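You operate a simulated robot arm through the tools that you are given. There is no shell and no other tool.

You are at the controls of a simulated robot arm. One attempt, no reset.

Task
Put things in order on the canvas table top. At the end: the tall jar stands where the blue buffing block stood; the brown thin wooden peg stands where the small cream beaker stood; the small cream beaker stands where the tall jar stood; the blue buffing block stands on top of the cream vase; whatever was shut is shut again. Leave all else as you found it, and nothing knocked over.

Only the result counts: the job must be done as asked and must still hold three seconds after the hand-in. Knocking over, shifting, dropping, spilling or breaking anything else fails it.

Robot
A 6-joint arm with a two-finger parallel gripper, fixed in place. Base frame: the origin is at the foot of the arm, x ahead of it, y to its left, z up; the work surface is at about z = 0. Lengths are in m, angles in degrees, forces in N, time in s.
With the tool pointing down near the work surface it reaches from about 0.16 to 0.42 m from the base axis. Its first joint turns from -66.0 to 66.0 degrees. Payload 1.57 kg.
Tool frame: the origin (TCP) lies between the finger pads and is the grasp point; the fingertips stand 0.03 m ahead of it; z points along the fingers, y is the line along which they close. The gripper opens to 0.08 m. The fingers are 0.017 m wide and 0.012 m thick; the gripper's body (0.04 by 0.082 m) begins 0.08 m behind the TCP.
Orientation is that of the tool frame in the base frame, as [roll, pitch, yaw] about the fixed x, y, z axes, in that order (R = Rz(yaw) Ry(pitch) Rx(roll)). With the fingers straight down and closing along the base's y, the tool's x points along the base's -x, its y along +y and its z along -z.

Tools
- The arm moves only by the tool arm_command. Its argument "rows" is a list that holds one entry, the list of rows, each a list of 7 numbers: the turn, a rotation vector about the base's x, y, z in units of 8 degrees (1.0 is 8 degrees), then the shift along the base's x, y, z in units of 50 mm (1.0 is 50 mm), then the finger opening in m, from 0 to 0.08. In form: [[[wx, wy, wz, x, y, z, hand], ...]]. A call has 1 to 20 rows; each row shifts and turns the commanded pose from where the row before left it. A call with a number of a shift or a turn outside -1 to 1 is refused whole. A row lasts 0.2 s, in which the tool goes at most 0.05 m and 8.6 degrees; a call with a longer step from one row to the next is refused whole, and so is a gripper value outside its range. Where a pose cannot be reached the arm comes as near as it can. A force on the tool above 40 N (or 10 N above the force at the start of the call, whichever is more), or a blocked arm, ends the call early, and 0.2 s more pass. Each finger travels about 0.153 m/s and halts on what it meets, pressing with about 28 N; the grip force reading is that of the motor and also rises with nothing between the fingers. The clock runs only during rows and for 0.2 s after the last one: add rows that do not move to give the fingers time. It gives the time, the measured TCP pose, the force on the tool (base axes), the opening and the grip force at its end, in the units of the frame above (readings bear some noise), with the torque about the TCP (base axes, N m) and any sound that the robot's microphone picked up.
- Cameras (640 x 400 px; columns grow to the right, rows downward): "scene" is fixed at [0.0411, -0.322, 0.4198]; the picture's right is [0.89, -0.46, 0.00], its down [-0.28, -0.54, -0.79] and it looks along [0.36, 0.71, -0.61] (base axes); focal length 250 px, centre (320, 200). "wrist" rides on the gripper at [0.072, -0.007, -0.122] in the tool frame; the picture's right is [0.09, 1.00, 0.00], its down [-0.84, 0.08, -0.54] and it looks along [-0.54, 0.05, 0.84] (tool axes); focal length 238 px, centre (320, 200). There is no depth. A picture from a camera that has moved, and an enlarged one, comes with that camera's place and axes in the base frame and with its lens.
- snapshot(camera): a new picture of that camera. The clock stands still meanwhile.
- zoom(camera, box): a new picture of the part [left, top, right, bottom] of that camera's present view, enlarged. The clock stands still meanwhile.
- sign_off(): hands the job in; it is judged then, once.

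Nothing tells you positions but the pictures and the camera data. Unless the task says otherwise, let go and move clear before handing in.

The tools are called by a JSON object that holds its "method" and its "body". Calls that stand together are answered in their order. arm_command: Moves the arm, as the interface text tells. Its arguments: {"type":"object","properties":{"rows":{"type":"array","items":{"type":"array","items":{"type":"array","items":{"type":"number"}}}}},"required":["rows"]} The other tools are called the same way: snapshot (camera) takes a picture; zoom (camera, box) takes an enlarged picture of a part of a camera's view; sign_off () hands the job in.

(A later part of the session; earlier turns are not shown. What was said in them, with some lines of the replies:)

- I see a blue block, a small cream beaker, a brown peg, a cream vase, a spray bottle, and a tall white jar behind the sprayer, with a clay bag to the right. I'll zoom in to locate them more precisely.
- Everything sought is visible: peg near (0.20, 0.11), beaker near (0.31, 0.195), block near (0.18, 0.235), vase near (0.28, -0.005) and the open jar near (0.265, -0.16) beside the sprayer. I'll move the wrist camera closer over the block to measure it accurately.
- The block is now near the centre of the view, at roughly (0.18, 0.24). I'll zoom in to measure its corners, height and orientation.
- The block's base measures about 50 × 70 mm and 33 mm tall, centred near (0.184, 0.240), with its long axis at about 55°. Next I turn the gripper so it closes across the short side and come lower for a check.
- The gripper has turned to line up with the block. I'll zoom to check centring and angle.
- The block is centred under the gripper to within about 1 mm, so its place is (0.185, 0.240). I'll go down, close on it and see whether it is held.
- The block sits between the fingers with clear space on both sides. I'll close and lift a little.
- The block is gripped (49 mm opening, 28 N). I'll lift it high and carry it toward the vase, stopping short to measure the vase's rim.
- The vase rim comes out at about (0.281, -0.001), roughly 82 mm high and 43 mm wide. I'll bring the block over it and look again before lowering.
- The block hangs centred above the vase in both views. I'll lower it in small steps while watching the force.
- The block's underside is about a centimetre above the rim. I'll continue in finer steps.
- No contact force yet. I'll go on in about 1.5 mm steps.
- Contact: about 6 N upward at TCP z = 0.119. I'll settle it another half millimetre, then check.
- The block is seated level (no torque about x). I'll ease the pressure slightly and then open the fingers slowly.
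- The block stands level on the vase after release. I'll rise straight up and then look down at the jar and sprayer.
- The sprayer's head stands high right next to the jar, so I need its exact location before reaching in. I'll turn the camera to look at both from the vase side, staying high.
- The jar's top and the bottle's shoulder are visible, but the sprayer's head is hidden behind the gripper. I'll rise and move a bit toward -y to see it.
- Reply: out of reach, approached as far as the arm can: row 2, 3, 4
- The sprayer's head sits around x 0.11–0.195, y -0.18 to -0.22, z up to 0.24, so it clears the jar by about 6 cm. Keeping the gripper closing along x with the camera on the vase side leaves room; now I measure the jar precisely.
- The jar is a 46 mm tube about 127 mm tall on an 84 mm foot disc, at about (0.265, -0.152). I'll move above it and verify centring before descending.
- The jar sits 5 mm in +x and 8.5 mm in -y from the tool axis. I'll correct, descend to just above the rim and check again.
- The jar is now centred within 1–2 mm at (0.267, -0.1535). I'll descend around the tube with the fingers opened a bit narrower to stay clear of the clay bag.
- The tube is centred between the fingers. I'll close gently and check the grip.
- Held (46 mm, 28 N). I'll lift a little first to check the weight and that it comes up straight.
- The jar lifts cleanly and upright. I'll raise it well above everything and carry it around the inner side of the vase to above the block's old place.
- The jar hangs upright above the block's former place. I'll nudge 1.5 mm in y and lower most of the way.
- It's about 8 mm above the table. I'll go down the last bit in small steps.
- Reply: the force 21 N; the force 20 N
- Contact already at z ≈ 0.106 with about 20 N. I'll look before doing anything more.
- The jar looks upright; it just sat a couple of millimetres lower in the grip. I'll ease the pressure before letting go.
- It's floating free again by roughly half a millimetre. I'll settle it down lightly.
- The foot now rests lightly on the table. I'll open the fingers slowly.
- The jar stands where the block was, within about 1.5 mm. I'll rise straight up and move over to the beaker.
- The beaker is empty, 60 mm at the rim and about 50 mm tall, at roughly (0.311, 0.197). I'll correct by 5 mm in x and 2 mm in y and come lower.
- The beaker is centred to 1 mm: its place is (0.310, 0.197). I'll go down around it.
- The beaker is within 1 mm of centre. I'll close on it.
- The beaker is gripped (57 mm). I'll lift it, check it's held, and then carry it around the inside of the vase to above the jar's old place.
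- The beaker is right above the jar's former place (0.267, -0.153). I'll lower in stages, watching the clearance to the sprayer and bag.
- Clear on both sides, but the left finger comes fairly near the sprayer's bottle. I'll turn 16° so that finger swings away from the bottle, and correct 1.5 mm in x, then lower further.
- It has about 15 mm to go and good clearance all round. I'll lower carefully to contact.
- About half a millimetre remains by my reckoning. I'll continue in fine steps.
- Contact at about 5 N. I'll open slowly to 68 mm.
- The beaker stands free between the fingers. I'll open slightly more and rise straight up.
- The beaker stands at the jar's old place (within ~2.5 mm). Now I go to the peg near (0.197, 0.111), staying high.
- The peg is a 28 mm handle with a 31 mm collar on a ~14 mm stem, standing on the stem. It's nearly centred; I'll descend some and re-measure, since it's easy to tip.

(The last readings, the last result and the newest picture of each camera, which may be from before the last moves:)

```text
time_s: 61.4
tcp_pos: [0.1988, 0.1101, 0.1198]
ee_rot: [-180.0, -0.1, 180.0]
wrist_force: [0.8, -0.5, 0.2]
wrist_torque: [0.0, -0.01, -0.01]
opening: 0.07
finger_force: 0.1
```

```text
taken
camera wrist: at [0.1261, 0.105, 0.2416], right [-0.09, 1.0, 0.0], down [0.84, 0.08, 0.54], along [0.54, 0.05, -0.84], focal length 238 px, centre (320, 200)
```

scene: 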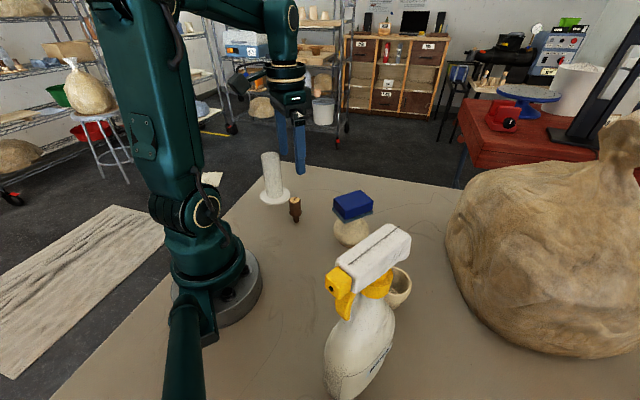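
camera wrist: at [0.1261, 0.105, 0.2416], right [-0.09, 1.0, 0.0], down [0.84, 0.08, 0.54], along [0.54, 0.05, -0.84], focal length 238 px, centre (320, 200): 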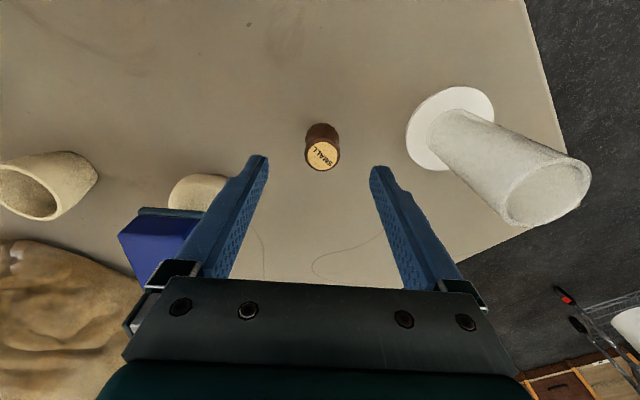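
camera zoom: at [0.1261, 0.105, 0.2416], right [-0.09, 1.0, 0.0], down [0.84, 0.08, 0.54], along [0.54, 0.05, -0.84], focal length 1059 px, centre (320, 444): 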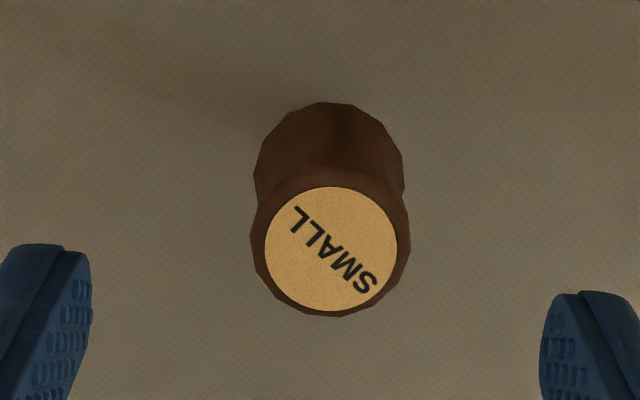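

The peg sits about 2 mm toward +y relative to where the fingers actually meet (judging by earlier grips). I'll correct that and descend to flank its handle, then verify.

{"method": "arm_command", "body": {"rows": [[[0, 0, 0, 0, 0.042, 0, 0.07], [0, 0, 0, 0, 0, -0.4, 0.07], [0, 0, 0, 0, 0, -0.4, 0.07], [0, 0, 0, 0, 0, -0.12, 0.07], [0, 0, 0, 0, 0, 0, 0.07]]]}}

{"method": "zoom", "body": {"camera": "wrist", "box": [240, 120, 400, 220]}}

{"method": "snapshot", "body": {"camera": "wrist"}}

{"method": "zoom", "body": {"camera": "scene", "box": [262, 160, 334, 240]}}

```text
time_s: 62.6
tcp_pos: [0.1979, 0.1131, 0.0722]
ee_rot: [-180.0, 0.0, -180.0]
wrist_force: [0.3, 0.1, -0.1]
wrist_torque: [0.03, 0.01, -0.01]
opening: 0.0701
finger_force: 0.0
```

```text
4.00 times, centred on (320, 170) of wrist
camera zoom: at [0.1251, 0.1075, 0.1947], right [-0.09, 1.0, 0.0], down [0.84, 0.08, 0.54], along [0.54, 0.05, -0.84], focal length 953 px, centre (320, 320)
```

zoom: 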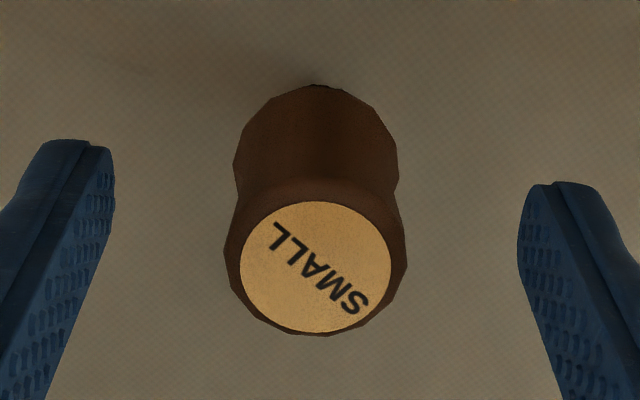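

```text
taken
camera wrist: at [0.1251, 0.1075, 0.1947], right [-0.09, 1.0, 0.0], down [0.84, 0.08, 0.54], along [0.54, 0.05, -0.84], focal length 238 px, centre (320, 200)
```

wrist: 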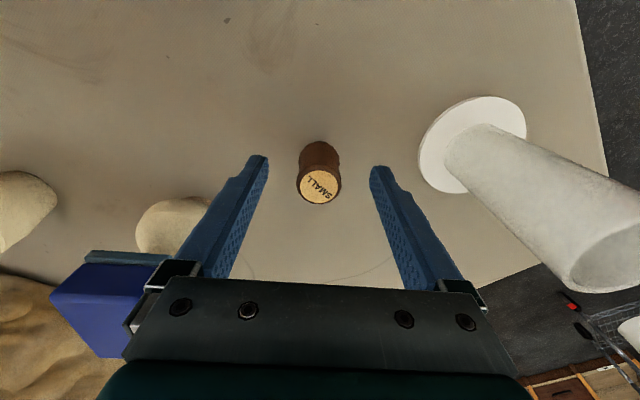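

```text
5.00 times, centred on (298, 200) of scene
camera zoom: at [0.0411, -0.322, 0.4198], right [0.89, -0.46, 0.0], down [-0.28, -0.54, -0.79], along [0.36, 0.71, -0.61], focal length 1248 px, centre (430, 200)
```

zoom: 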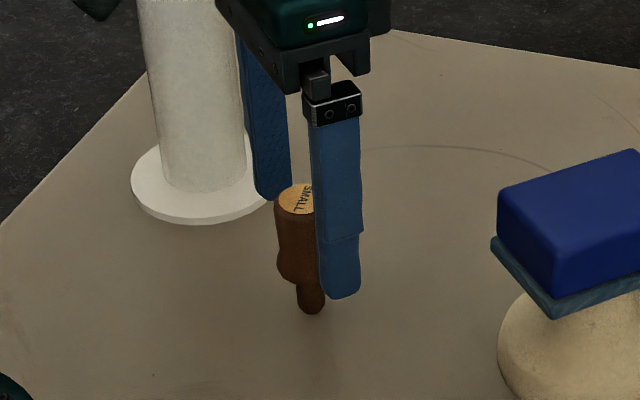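

The peg is now centred between the fingers to about half a millimetre. I'll go 5 mm lower so the pads hold the handle above the collar, then close slowly.

{"method": "arm_command", "body": {"rows": [[[0, 0, 0, 0, 0, -0.1, 0.07], [0, 0, 0, 0, 0, 0, 0.06], [0, 0, 0, 0, 0, 0, 0.05], [0, 0, 0, 0, 0, 0, 0.042], [0, 0, 0, 0, 0, 0, 0.036], [0, 0, 0, 0, 0, 0, 0.033], [0, 0, 0, 0, 0, 0, 0.033]]]}}

{"method": "zoom", "body": {"camera": "wrist", "box": [240, 120, 400, 220]}}

```text
time_s: 64.2
tcp_pos: [0.197, 0.115, 0.0666]
ee_rot: [-180.0, 0.0, 180.0]
wrist_force: [-0.3, 0.1, 0.0]
wrist_torque: [-0.03, 0.0, 0.0]
opening: 0.0331
finger_force: 0.0
```

```text
4.00 times, centred on (320, 170) of wrist
camera zoom: at [0.1247, 0.1076, 0.1899], right [-0.09, 1.0, 0.0], down [0.84, 0.08, 0.54], along [0.54, 0.05, -0.84], focal length 953 px, centre (320, 320)
```

zoom: 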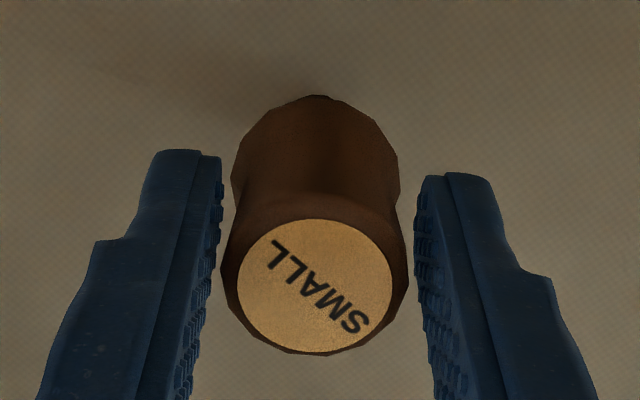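

Fingers are symmetric around the handle with about 2 mm left per side. I'll finish closing.

{"method": "arm_command", "body": {"rows": [[[0, 0, 0, 0, 0, 0, 0.031], [0, 0, 0, 0, 0, 0, 0.029], [0, 0, 0, 0, 0, 0, 0.027], [0, 0, 0, 0, 0, 0, 0.022], [0, 0, 0, 0, 0, 0, 0.018], [0, 0, 0, 0, 0, 0, 0.018]]]}}

{"method": "zoom", "body": {"camera": "wrist", "box": [240, 120, 400, 220]}}

{"method": "zoom", "body": {"camera": "scene", "box": [262, 160, 334, 240]}}

```text
time_s: 65.6
tcp_pos: [0.198, 0.113, 0.0679]
ee_rot: [180.0, 0.0, -180.0]
wrist_force: [-0.1, -0.3, -0.2]
wrist_torque: [0.03, 0.0, 0.0]
opening: 0.0267
finger_force: 28.0
```

```text
4.00 times, centred on (320, 170) of wrist
camera zoom: at [0.1247, 0.1076, 0.1899], right [-0.09, 1.0, 0.0], down [0.84, 0.08, 0.54], along [0.54, 0.05, -0.84], focal length 953 px, centre (320, 320)
```

zoom: 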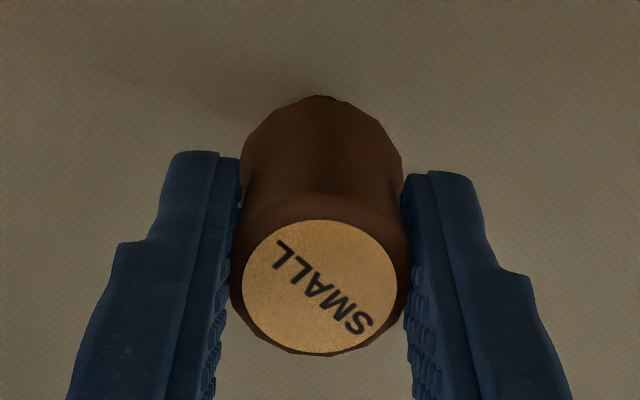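

```text
5.00 times, centred on (298, 200) of scene
camera zoom: at [0.0411, -0.322, 0.4198], right [0.89, -0.46, 0.0], down [-0.28, -0.54, -0.79], along [0.36, 0.71, -0.61], focal length 1248 px, centre (430, 200)
```

zoom: 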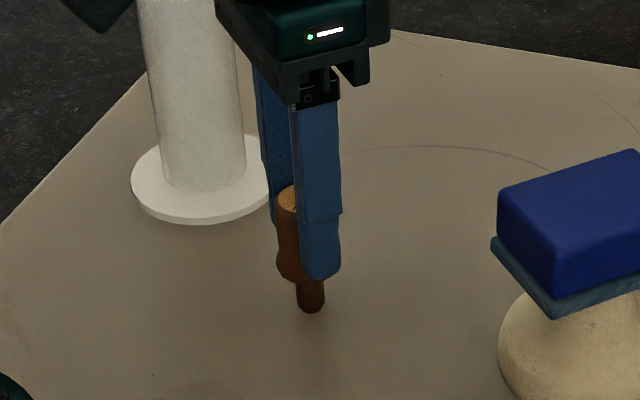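

The peg is gripped upright (26.7 mm). I'll lift it straight up and carry it slowly to above the beaker's old place.

{"method": "arm_command", "body": {"rows": [[[0, 0, 0, 0, 0, 0.1, 0.018], [0, 0, 0, 0, 0, 0.3, 0.018], [0, 0, 0, 0, 0, 0.5, 0.018], [0, 0, 0, 0, 0, 0.6, 0.018], [0, 0, 0, 0, 0, 0.5, 0.018], [0, 0, 0, 0.2, 0.15, 0.1, 0.018], [0, 0, 0, 0.35, 0.26, 0, 0.018], [0, 0, 0, 0.4, 0.3, 0, 0.018], [0, 0, 0, 0.4, 0.3, 0, 0.018], [0, 0, 0, 0.4, 0.3, 0, 0.018], [0, 0, 0, 0.3, 0.23, 0, 0.018], [0, 0, 0, 0.17, 0.12, 0, 0.018], [0, 0, 0, 0, 0, 0, 0.018]]]}}

{"method": "snapshot", "body": {"camera": "wrist"}}

{"method": "snapshot", "body": {"camera": "scene"}}

```text
time_s: 68.4
tcp_pos: [0.3102, 0.1961, 0.1734]
ee_rot: [-180.0, 0.0, -179.9]
wrist_force: [0.9, 0.6, -0.2]
wrist_torque: [-0.01, 0.03, 0.0]
opening: 0.0268
finger_force: 27.9
```

```text
taken
camera wrist: at [0.2364, 0.19, 0.2958], right [-0.09, 1.0, 0.0], down [0.84, 0.08, 0.54], along [0.54, 0.05, -0.84], focal length 238 px, centre (320, 200)
```

wrist: 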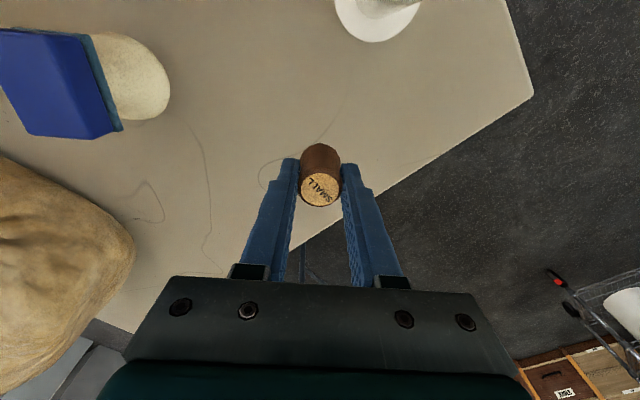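

```text
taken
```

scene: 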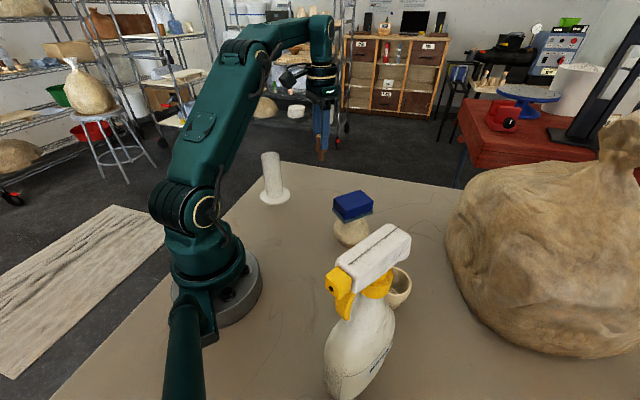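

{"method": "zoom", "body": {"camera": "wrist", "box": [240, 120, 400, 220]}}

{"method": "zoom", "body": {"camera": "scene", "box": [290, 80, 354, 180]}}

```text
4.00 times, centred on (320, 170) of wrist
camera zoom: at [0.2364, 0.19, 0.2958], right [-0.09, 1.0, 0.0], down [0.84, 0.08, 0.54], along [0.54, 0.05, -0.84], focal length 953 px, centre (320, 320)
```

zoom: 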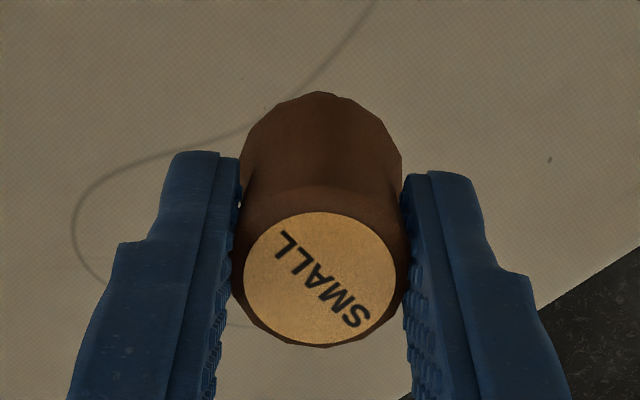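

```text
4.00 times, centred on (322, 130) of scene
camera zoom: at [0.0411, -0.322, 0.4198], right [0.89, -0.46, 0.0], down [-0.28, -0.54, -0.79], along [0.36, 0.71, -0.61], focal length 999 px, centre (312, 480)
```

zoom: 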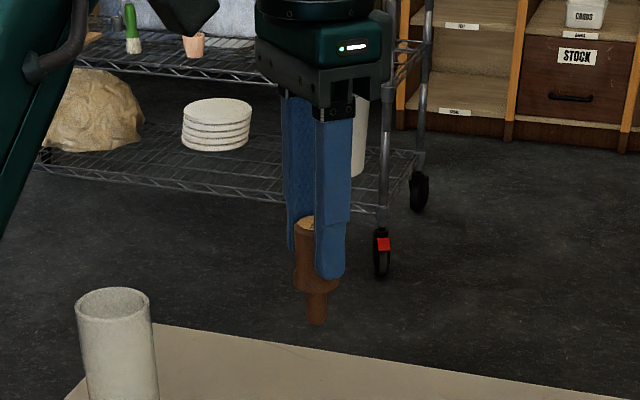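

The peg is still upright, having slid about 2.5 mm down in the grip. I'll lower it near the table and recheck its position.

{"method": "arm_command", "body": {"rows": [[[0, 0, 0, -0.016, 0.014, -0.3, 0.018], [0, 0, 0, 0, 0, -0.5, 0.018], [0, 0, 0, 0, 0, -0.5, 0.018], [0, 0, 0, 0, 0, -0.4, 0.018], [0, 0, 0, 0, 0, -0.2, 0.018], [0, 0, 0, 0, 0, 0, 0.018]]]}}

{"method": "zoom", "body": {"camera": "wrist", "box": [240, 120, 400, 220]}}

{"method": "zoom", "body": {"camera": "scene", "box": [280, 120, 360, 210]}}

```text
time_s: 69.8
tcp_pos: [0.308, 0.1982, 0.078]
ee_rot: [-180.0, 0.0, -180.0]
wrist_force: [-0.1, 0.5, 0.5]
wrist_torque: [-0.03, 0.01, 0.04]
opening: 0.0263
finger_force: 28.8
```

```text
4.00 times, centred on (320, 170) of wrist
camera zoom: at [0.2353, 0.1918, 0.2006], right [-0.09, 1.0, 0.0], down [0.84, 0.08, 0.54], along [0.54, 0.05, -0.84], focal length 953 px, centre (320, 320)
```

zoom: 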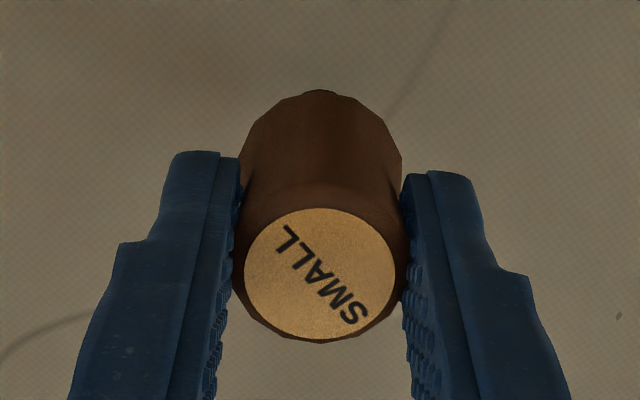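

```text
4.44 times, centred on (320, 165) of scene
camera zoom: at [0.0411, -0.322, 0.4198], right [0.89, -0.46, 0.0], down [-0.28, -0.54, -0.79], along [0.36, 0.71, -0.61], focal length 1110 px, centre (320, 356)
```

zoom: 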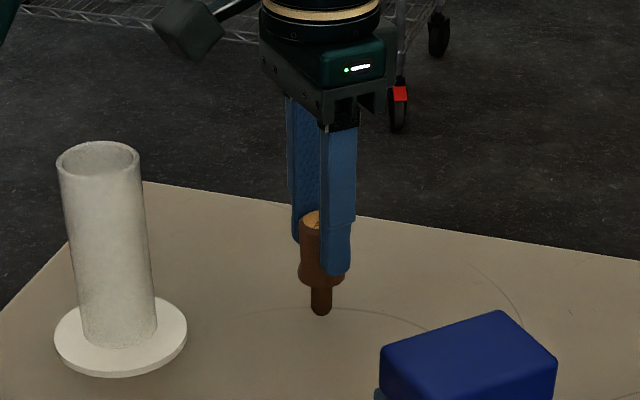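

Almost there: about 7 mm above the table, within 1 mm of the target. Now the final small steps.

{"method": "arm_command", "body": {"rows": [[[0, 0, 0, 0, -0.012, -0.05, 0.018], [0, 0, 0, 0, 0, -0.04, 0.018], [0, 0, 0, 0, 0, 0, 0.018]]]}}

{"method": "arm_command", "body": {"rows": [[[0, 0, 0, 0, 0, -0.014, 0.018], [0, 0, 0, 0, 0, 0, 0.018]]]}}

```text
time_s: 70.6
tcp_pos: [0.3065, 0.1982, 0.0744]
ee_rot: [-180.0, -0.1, 180.0]
wrist_force: [-0.6, -0.3, -0.4]
wrist_torque: [-0.03, 0.01, -0.01]
opening: 0.0268
finger_force: 28.2
```

```text
time_s: 71.2
tcp_pos: [0.307, 0.197, 0.0746]
ee_rot: [-180.0, 0.0, -180.0]
wrist_force: [0.9, -0.1, 0.2]
wrist_torque: [-0.02, -0.01, 0.01]
opening: 0.0271
finger_force: 27.7
```

{"method": "arm_command", "body": {"rows": [[[0, 0, 0, 0, 0, -0.014, 0.018], [0, 0, 0, 0, 0, 0, 0.018]]]}}

{"method": "zoom", "body": {"camera": "wrist", "box": [240, 120, 400, 220]}}

{"method": "zoom", "body": {"camera": "scene", "box": [300, 150, 348, 210]}}

```text
time_s: 71.8
tcp_pos: [0.3071, 0.1979, 0.073]
ee_rot: [179.9, -0.1, 180.0]
wrist_force: [-1.6, 0.2, 7.8]
wrist_torque: [-0.08, 0.11, -0.01]
opening: 0.027
finger_force: 28.3
```

```text
4.00 times, centred on (320, 170) of wrist
camera zoom: at [0.2347, 0.191, 0.1952], right [-0.09, 1.0, 0.0], down [0.84, 0.08, 0.54], along [0.54, 0.05, -0.84], focal length 953 px, centre (320, 320)
```

zoom: 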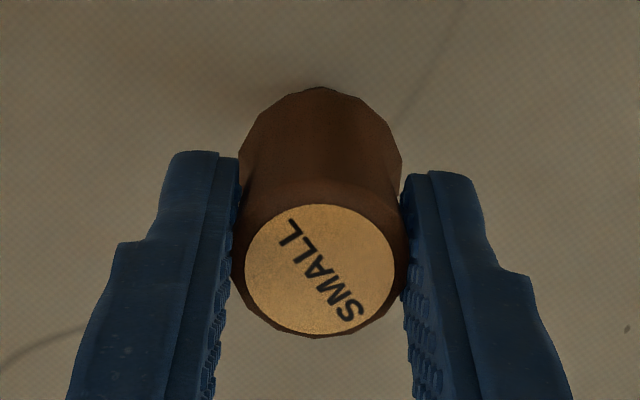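

```text
6.67 times, centred on (324, 180) of scene
camera zoom: at [0.0411, -0.322, 0.4198], right [0.89, -0.46, 0.0], down [-0.28, -0.54, -0.79], along [0.36, 0.71, -0.61], focal length 1664 px, centre (293, 333)
```

zoom: 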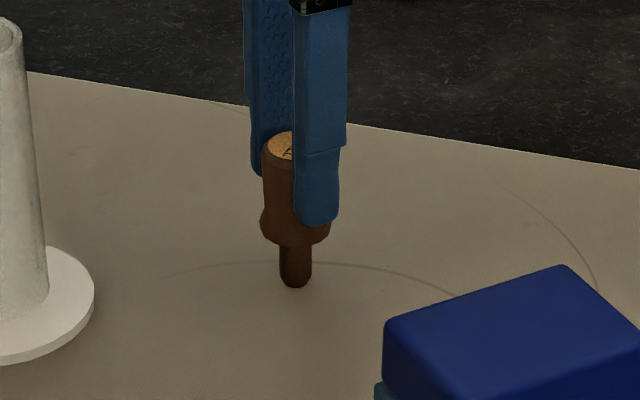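

The stem touches the table (about 8 N), the peg upright. I'll ease the pressure a touch before releasing.

{"method": "arm_command", "body": {"rows": [[[0, 0, 0, 0, 0, 0.006, 0.018], [0, 0, 0, 0, 0, 0, 0.018]]]}}

```text
time_s: 72.4
tcp_pos: [0.3077, 0.1979, 0.0728]
ee_rot: [179.9, -0.1, -179.9]
wrist_force: [-1.6, 0.3, 7.0]
wrist_torque: [0.0, 0.04, 0.0]
opening: 0.027
finger_force: 27.9
```

{"method": "arm_command", "body": {"rows": [[[0, 0, 0, 0, 0, 0.006, 0.018], [0, 0, 0, 0, 0, 0, 0.018]]]}}

```text
time_s: 73.0
tcp_pos: [0.3076, 0.1978, 0.0735]
ee_rot: [180.0, 0.1, -179.9]
wrist_force: [1.4, 0.7, 1.2]
wrist_torque: [0.06, -0.06, 0.01]
opening: 0.0269
finger_force: 28.5
```

Light contact now (about 1 N). I'll open the fingers in very small increments.

{"method": "arm_command", "body": {"rows": [[[0, 0, 0, 0, 0, 0, 0.0265], [0, 0, 0, 0, 0, 0, 0.0275], [0, 0, 0, 0, 0, 0, 0.0285], [0, 0, 0, 0, 0, 0, 0.03], [0, 0, 0, 0, 0, 0, 0.032], [0, 0, 0, 0, 0, 0, 0.032]]]}}

{"method": "zoom", "body": {"camera": "wrist", "box": [240, 120, 400, 220]}}

{"method": "zoom", "body": {"camera": "scene", "box": [300, 150, 348, 210]}}

```text
time_s: 74.4
tcp_pos: [0.307, 0.1976, 0.073]
ee_rot: [-180.0, 0.0, 179.9]
wrist_force: [-0.1, -0.6, 0.2]
wrist_torque: [0.02, 0.0, -0.01]
opening: 0.0322
finger_force: 0.1
```

```text
4.00 times, centred on (320, 170) of wrist
camera zoom: at [0.235, 0.1911, 0.1954], right [-0.09, 1.0, 0.0], down [0.84, 0.08, 0.54], along [0.54, 0.05, -0.84], focal length 953 px, centre (320, 320)
```

zoom: 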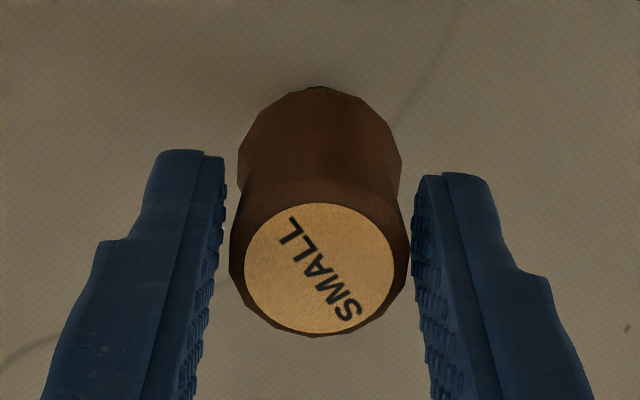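

```text
6.67 times, centred on (324, 180) of scene
camera zoom: at [0.0411, -0.322, 0.4198], right [0.89, -0.46, 0.0], down [-0.28, -0.54, -0.79], along [0.36, 0.71, -0.61], focal length 1664 px, centre (293, 333)
```

zoom: 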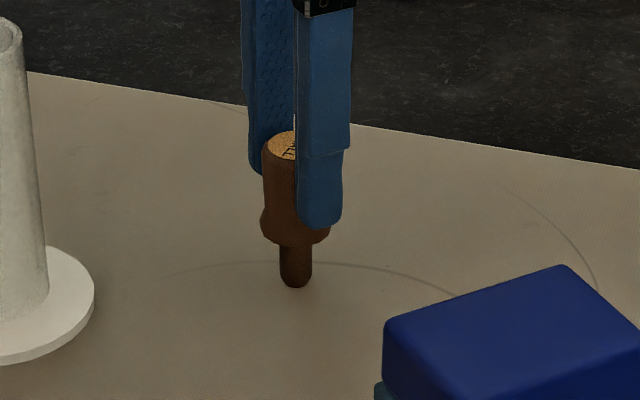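

The peg stands free and upright. I'll open wider and then lift straight away.

{"method": "arm_command", "body": {"rows": [[[0, 0, 0, 0, 0, 0, 0.036], [0, 0, 0, 0, 0, 0, 0.042], [0, 0, 0, 0, 0, 0, 0.05], [0, 0, 0, 0, 0, 0, 0.06], [0, 0, 0, 0, 0, 0, 0.068], [0, 0, 0, 0, 0, 0, 0.068]]]}}

{"method": "zoom", "body": {"camera": "wrist", "box": [240, 120, 400, 220]}}

```text
time_s: 75.8
tcp_pos: [0.3074, 0.197, 0.073]
ee_rot: [180.0, 0.1, 179.9]
wrist_force: [-0.2, -0.7, -0.2]
wrist_torque: [-0.01, -0.02, -0.01]
opening: 0.0679
finger_force: 0.0
```

```text
4.00 times, centred on (320, 170) of wrist
camera zoom: at [0.235, 0.1911, 0.1954], right [-0.09, 1.0, 0.0], down [0.84, 0.08, 0.54], along [0.54, 0.05, -0.84], focal length 953 px, centre (320, 320)
```

zoom: 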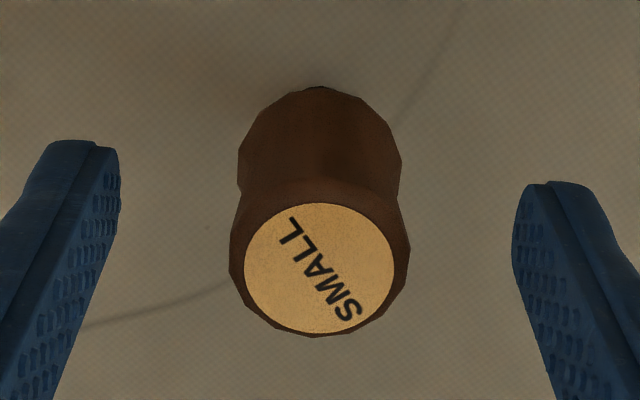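

Clear on both sides. I'll rise straight up, then check everything from above.

{"method": "arm_command", "body": {"rows": [[[0, 0, 0, 0, 0, 0.2, 0.068], [0, 0, 0, 0, 0, 0.5, 0.068], [0, 0, 0, 0, 0, 0.7, 0.068], [0, 0, 0, 0, 0, 0.7, 0.068], [0, 0, 0, 0, 0, 0, 0.068]]]}}

{"method": "snapshot", "body": {"camera": "wrist"}}

{"method": "snapshot", "body": {"camera": "scene"}}

```text
time_s: 77.0
tcp_pos: [0.3064, 0.198, 0.1782]
ee_rot: [180.0, -0.1, 180.0]
wrist_force: [0.2, 0.9, 0.5]
wrist_torque: [0.02, -0.01, 0.01]
opening: 0.0678
finger_force: 0.1
```

```text
taken
camera wrist: at [0.2339, 0.1912, 0.3002], right [-0.09, 1.0, 0.0], down [0.84, 0.08, 0.54], along [0.54, 0.05, -0.84], focal length 238 px, centre (320, 200)
```

wrist: 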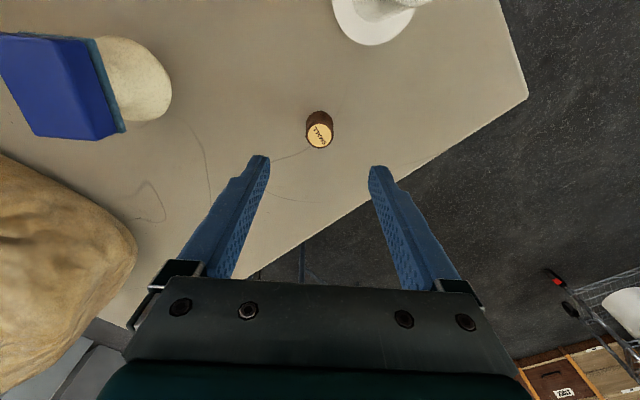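

```text
taken
```

scene: 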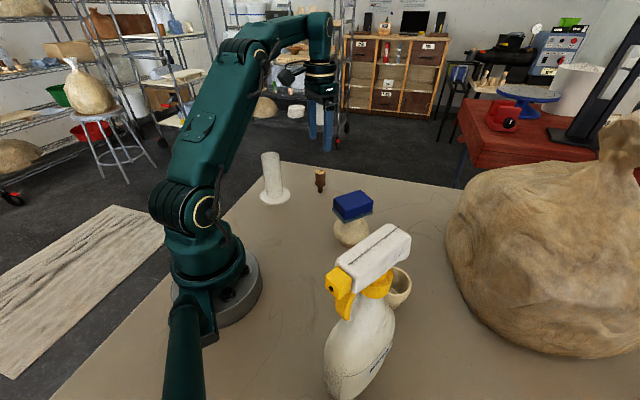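

All four items look in place. I'll move the arm to its clear starting position and verify everything with zoomed views.

{"method": "arm_command", "body": {"rows": [[[0, 0, 0, -0.2, -0.2, 0.4, 0.075], [0, 0, 0, -0.5, -0.2, 0.4, 0.08], [0, 0, 0, -0.6, -0.2, 0.4, 0.08], [0, 0, 0, -0.6, -0.2, 0.3, 0.08], [0, 0, 0, -0.5, -0.2, 0, 0.08], [0, 0, 0, -0.2, 0, 0, 0.08], [0, 0, 0, 0, 0, 0, 0.08]]]}}

{"method": "zoom", "body": {"camera": "scene", "box": [240, 150, 440, 275]}}

{"method": "snapshot", "body": {"camera": "wrist"}}

{"method": "snapshot", "body": {"camera": "scene"}}

```text
time_s: 78.6
tcp_pos: [0.1764, 0.1489, 0.2527]
ee_rot: [-179.9, 0.0, 179.9]
wrist_force: [-0.3, -0.4, 0.0]
wrist_torque: [0.01, 0.0, 0.0]
opening: 0.0802
finger_force: 0.2
```

```text
3.20 times, centred on (340, 212) of scene
camera zoom: at [0.0411, -0.322, 0.4198], right [0.89, -0.46, 0.0], down [-0.28, -0.54, -0.79], along [0.36, 0.71, -0.61], focal length 799 px, centre (256, 160)
```

zoom: 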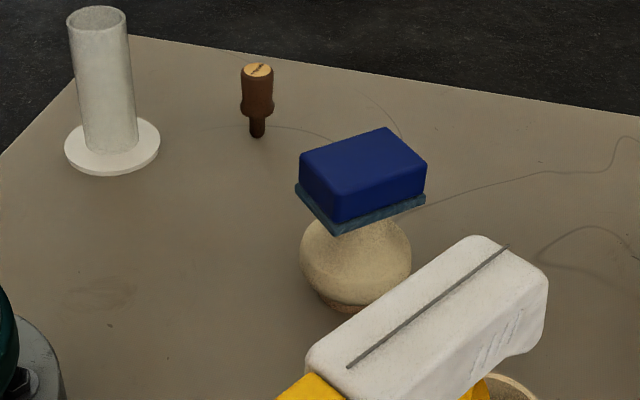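

```text
taken
camera wrist: at [0.1044, 0.1416, 0.3747], right [-0.09, 1.0, 0.0], down [0.84, 0.08, 0.54], along [0.54, 0.05, -0.84], focal length 238 px, centre (320, 200)
```

wrist: 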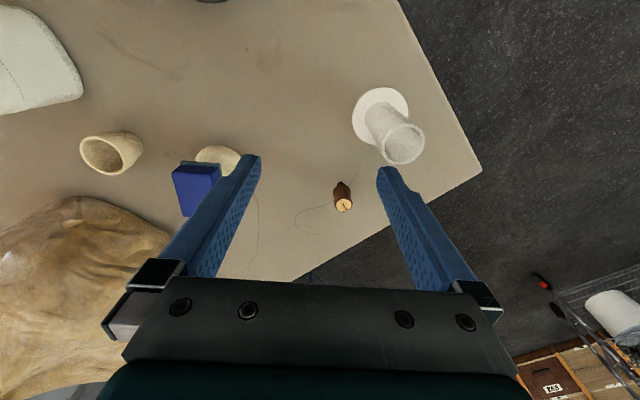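

```text
taken
```

scene: 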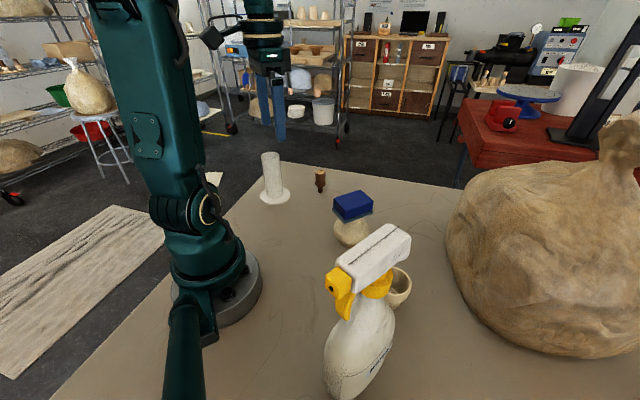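

The jar stands at the block's old place, the peg at the beaker's and the beaker at the jar's. The block rests level on the unmoved vase. The sprayer and clay bag are untouched, nothing had a closure to shut, and the arm is clear, so I'm handing in.

{"method": "sign_off", "body": {}}

```text
The job is handed in.
```

The rearrangement is done and handed in. In the final pictures, before handing in, everything stood upright in its new place.

| Item | Now stands | Offset from target |
|---|---|---|
| Tall jar | where the blue block stood | about 1.5 mm |
| Brown peg | where the cream beaker stood | about 2 mm |
| Cream beaker | where the tall jar stood | about 2.5 mm |
| Blue block | level on top of the cream vase | centred on the rim |

The offsets are my own estimates from the camera views. The vase had not moved, and the sprayer and clay bag were not touched. I saw nothing that had been shut, so there was nothing to close again. The gripper was open and the arm back at its starting position when I handed in.
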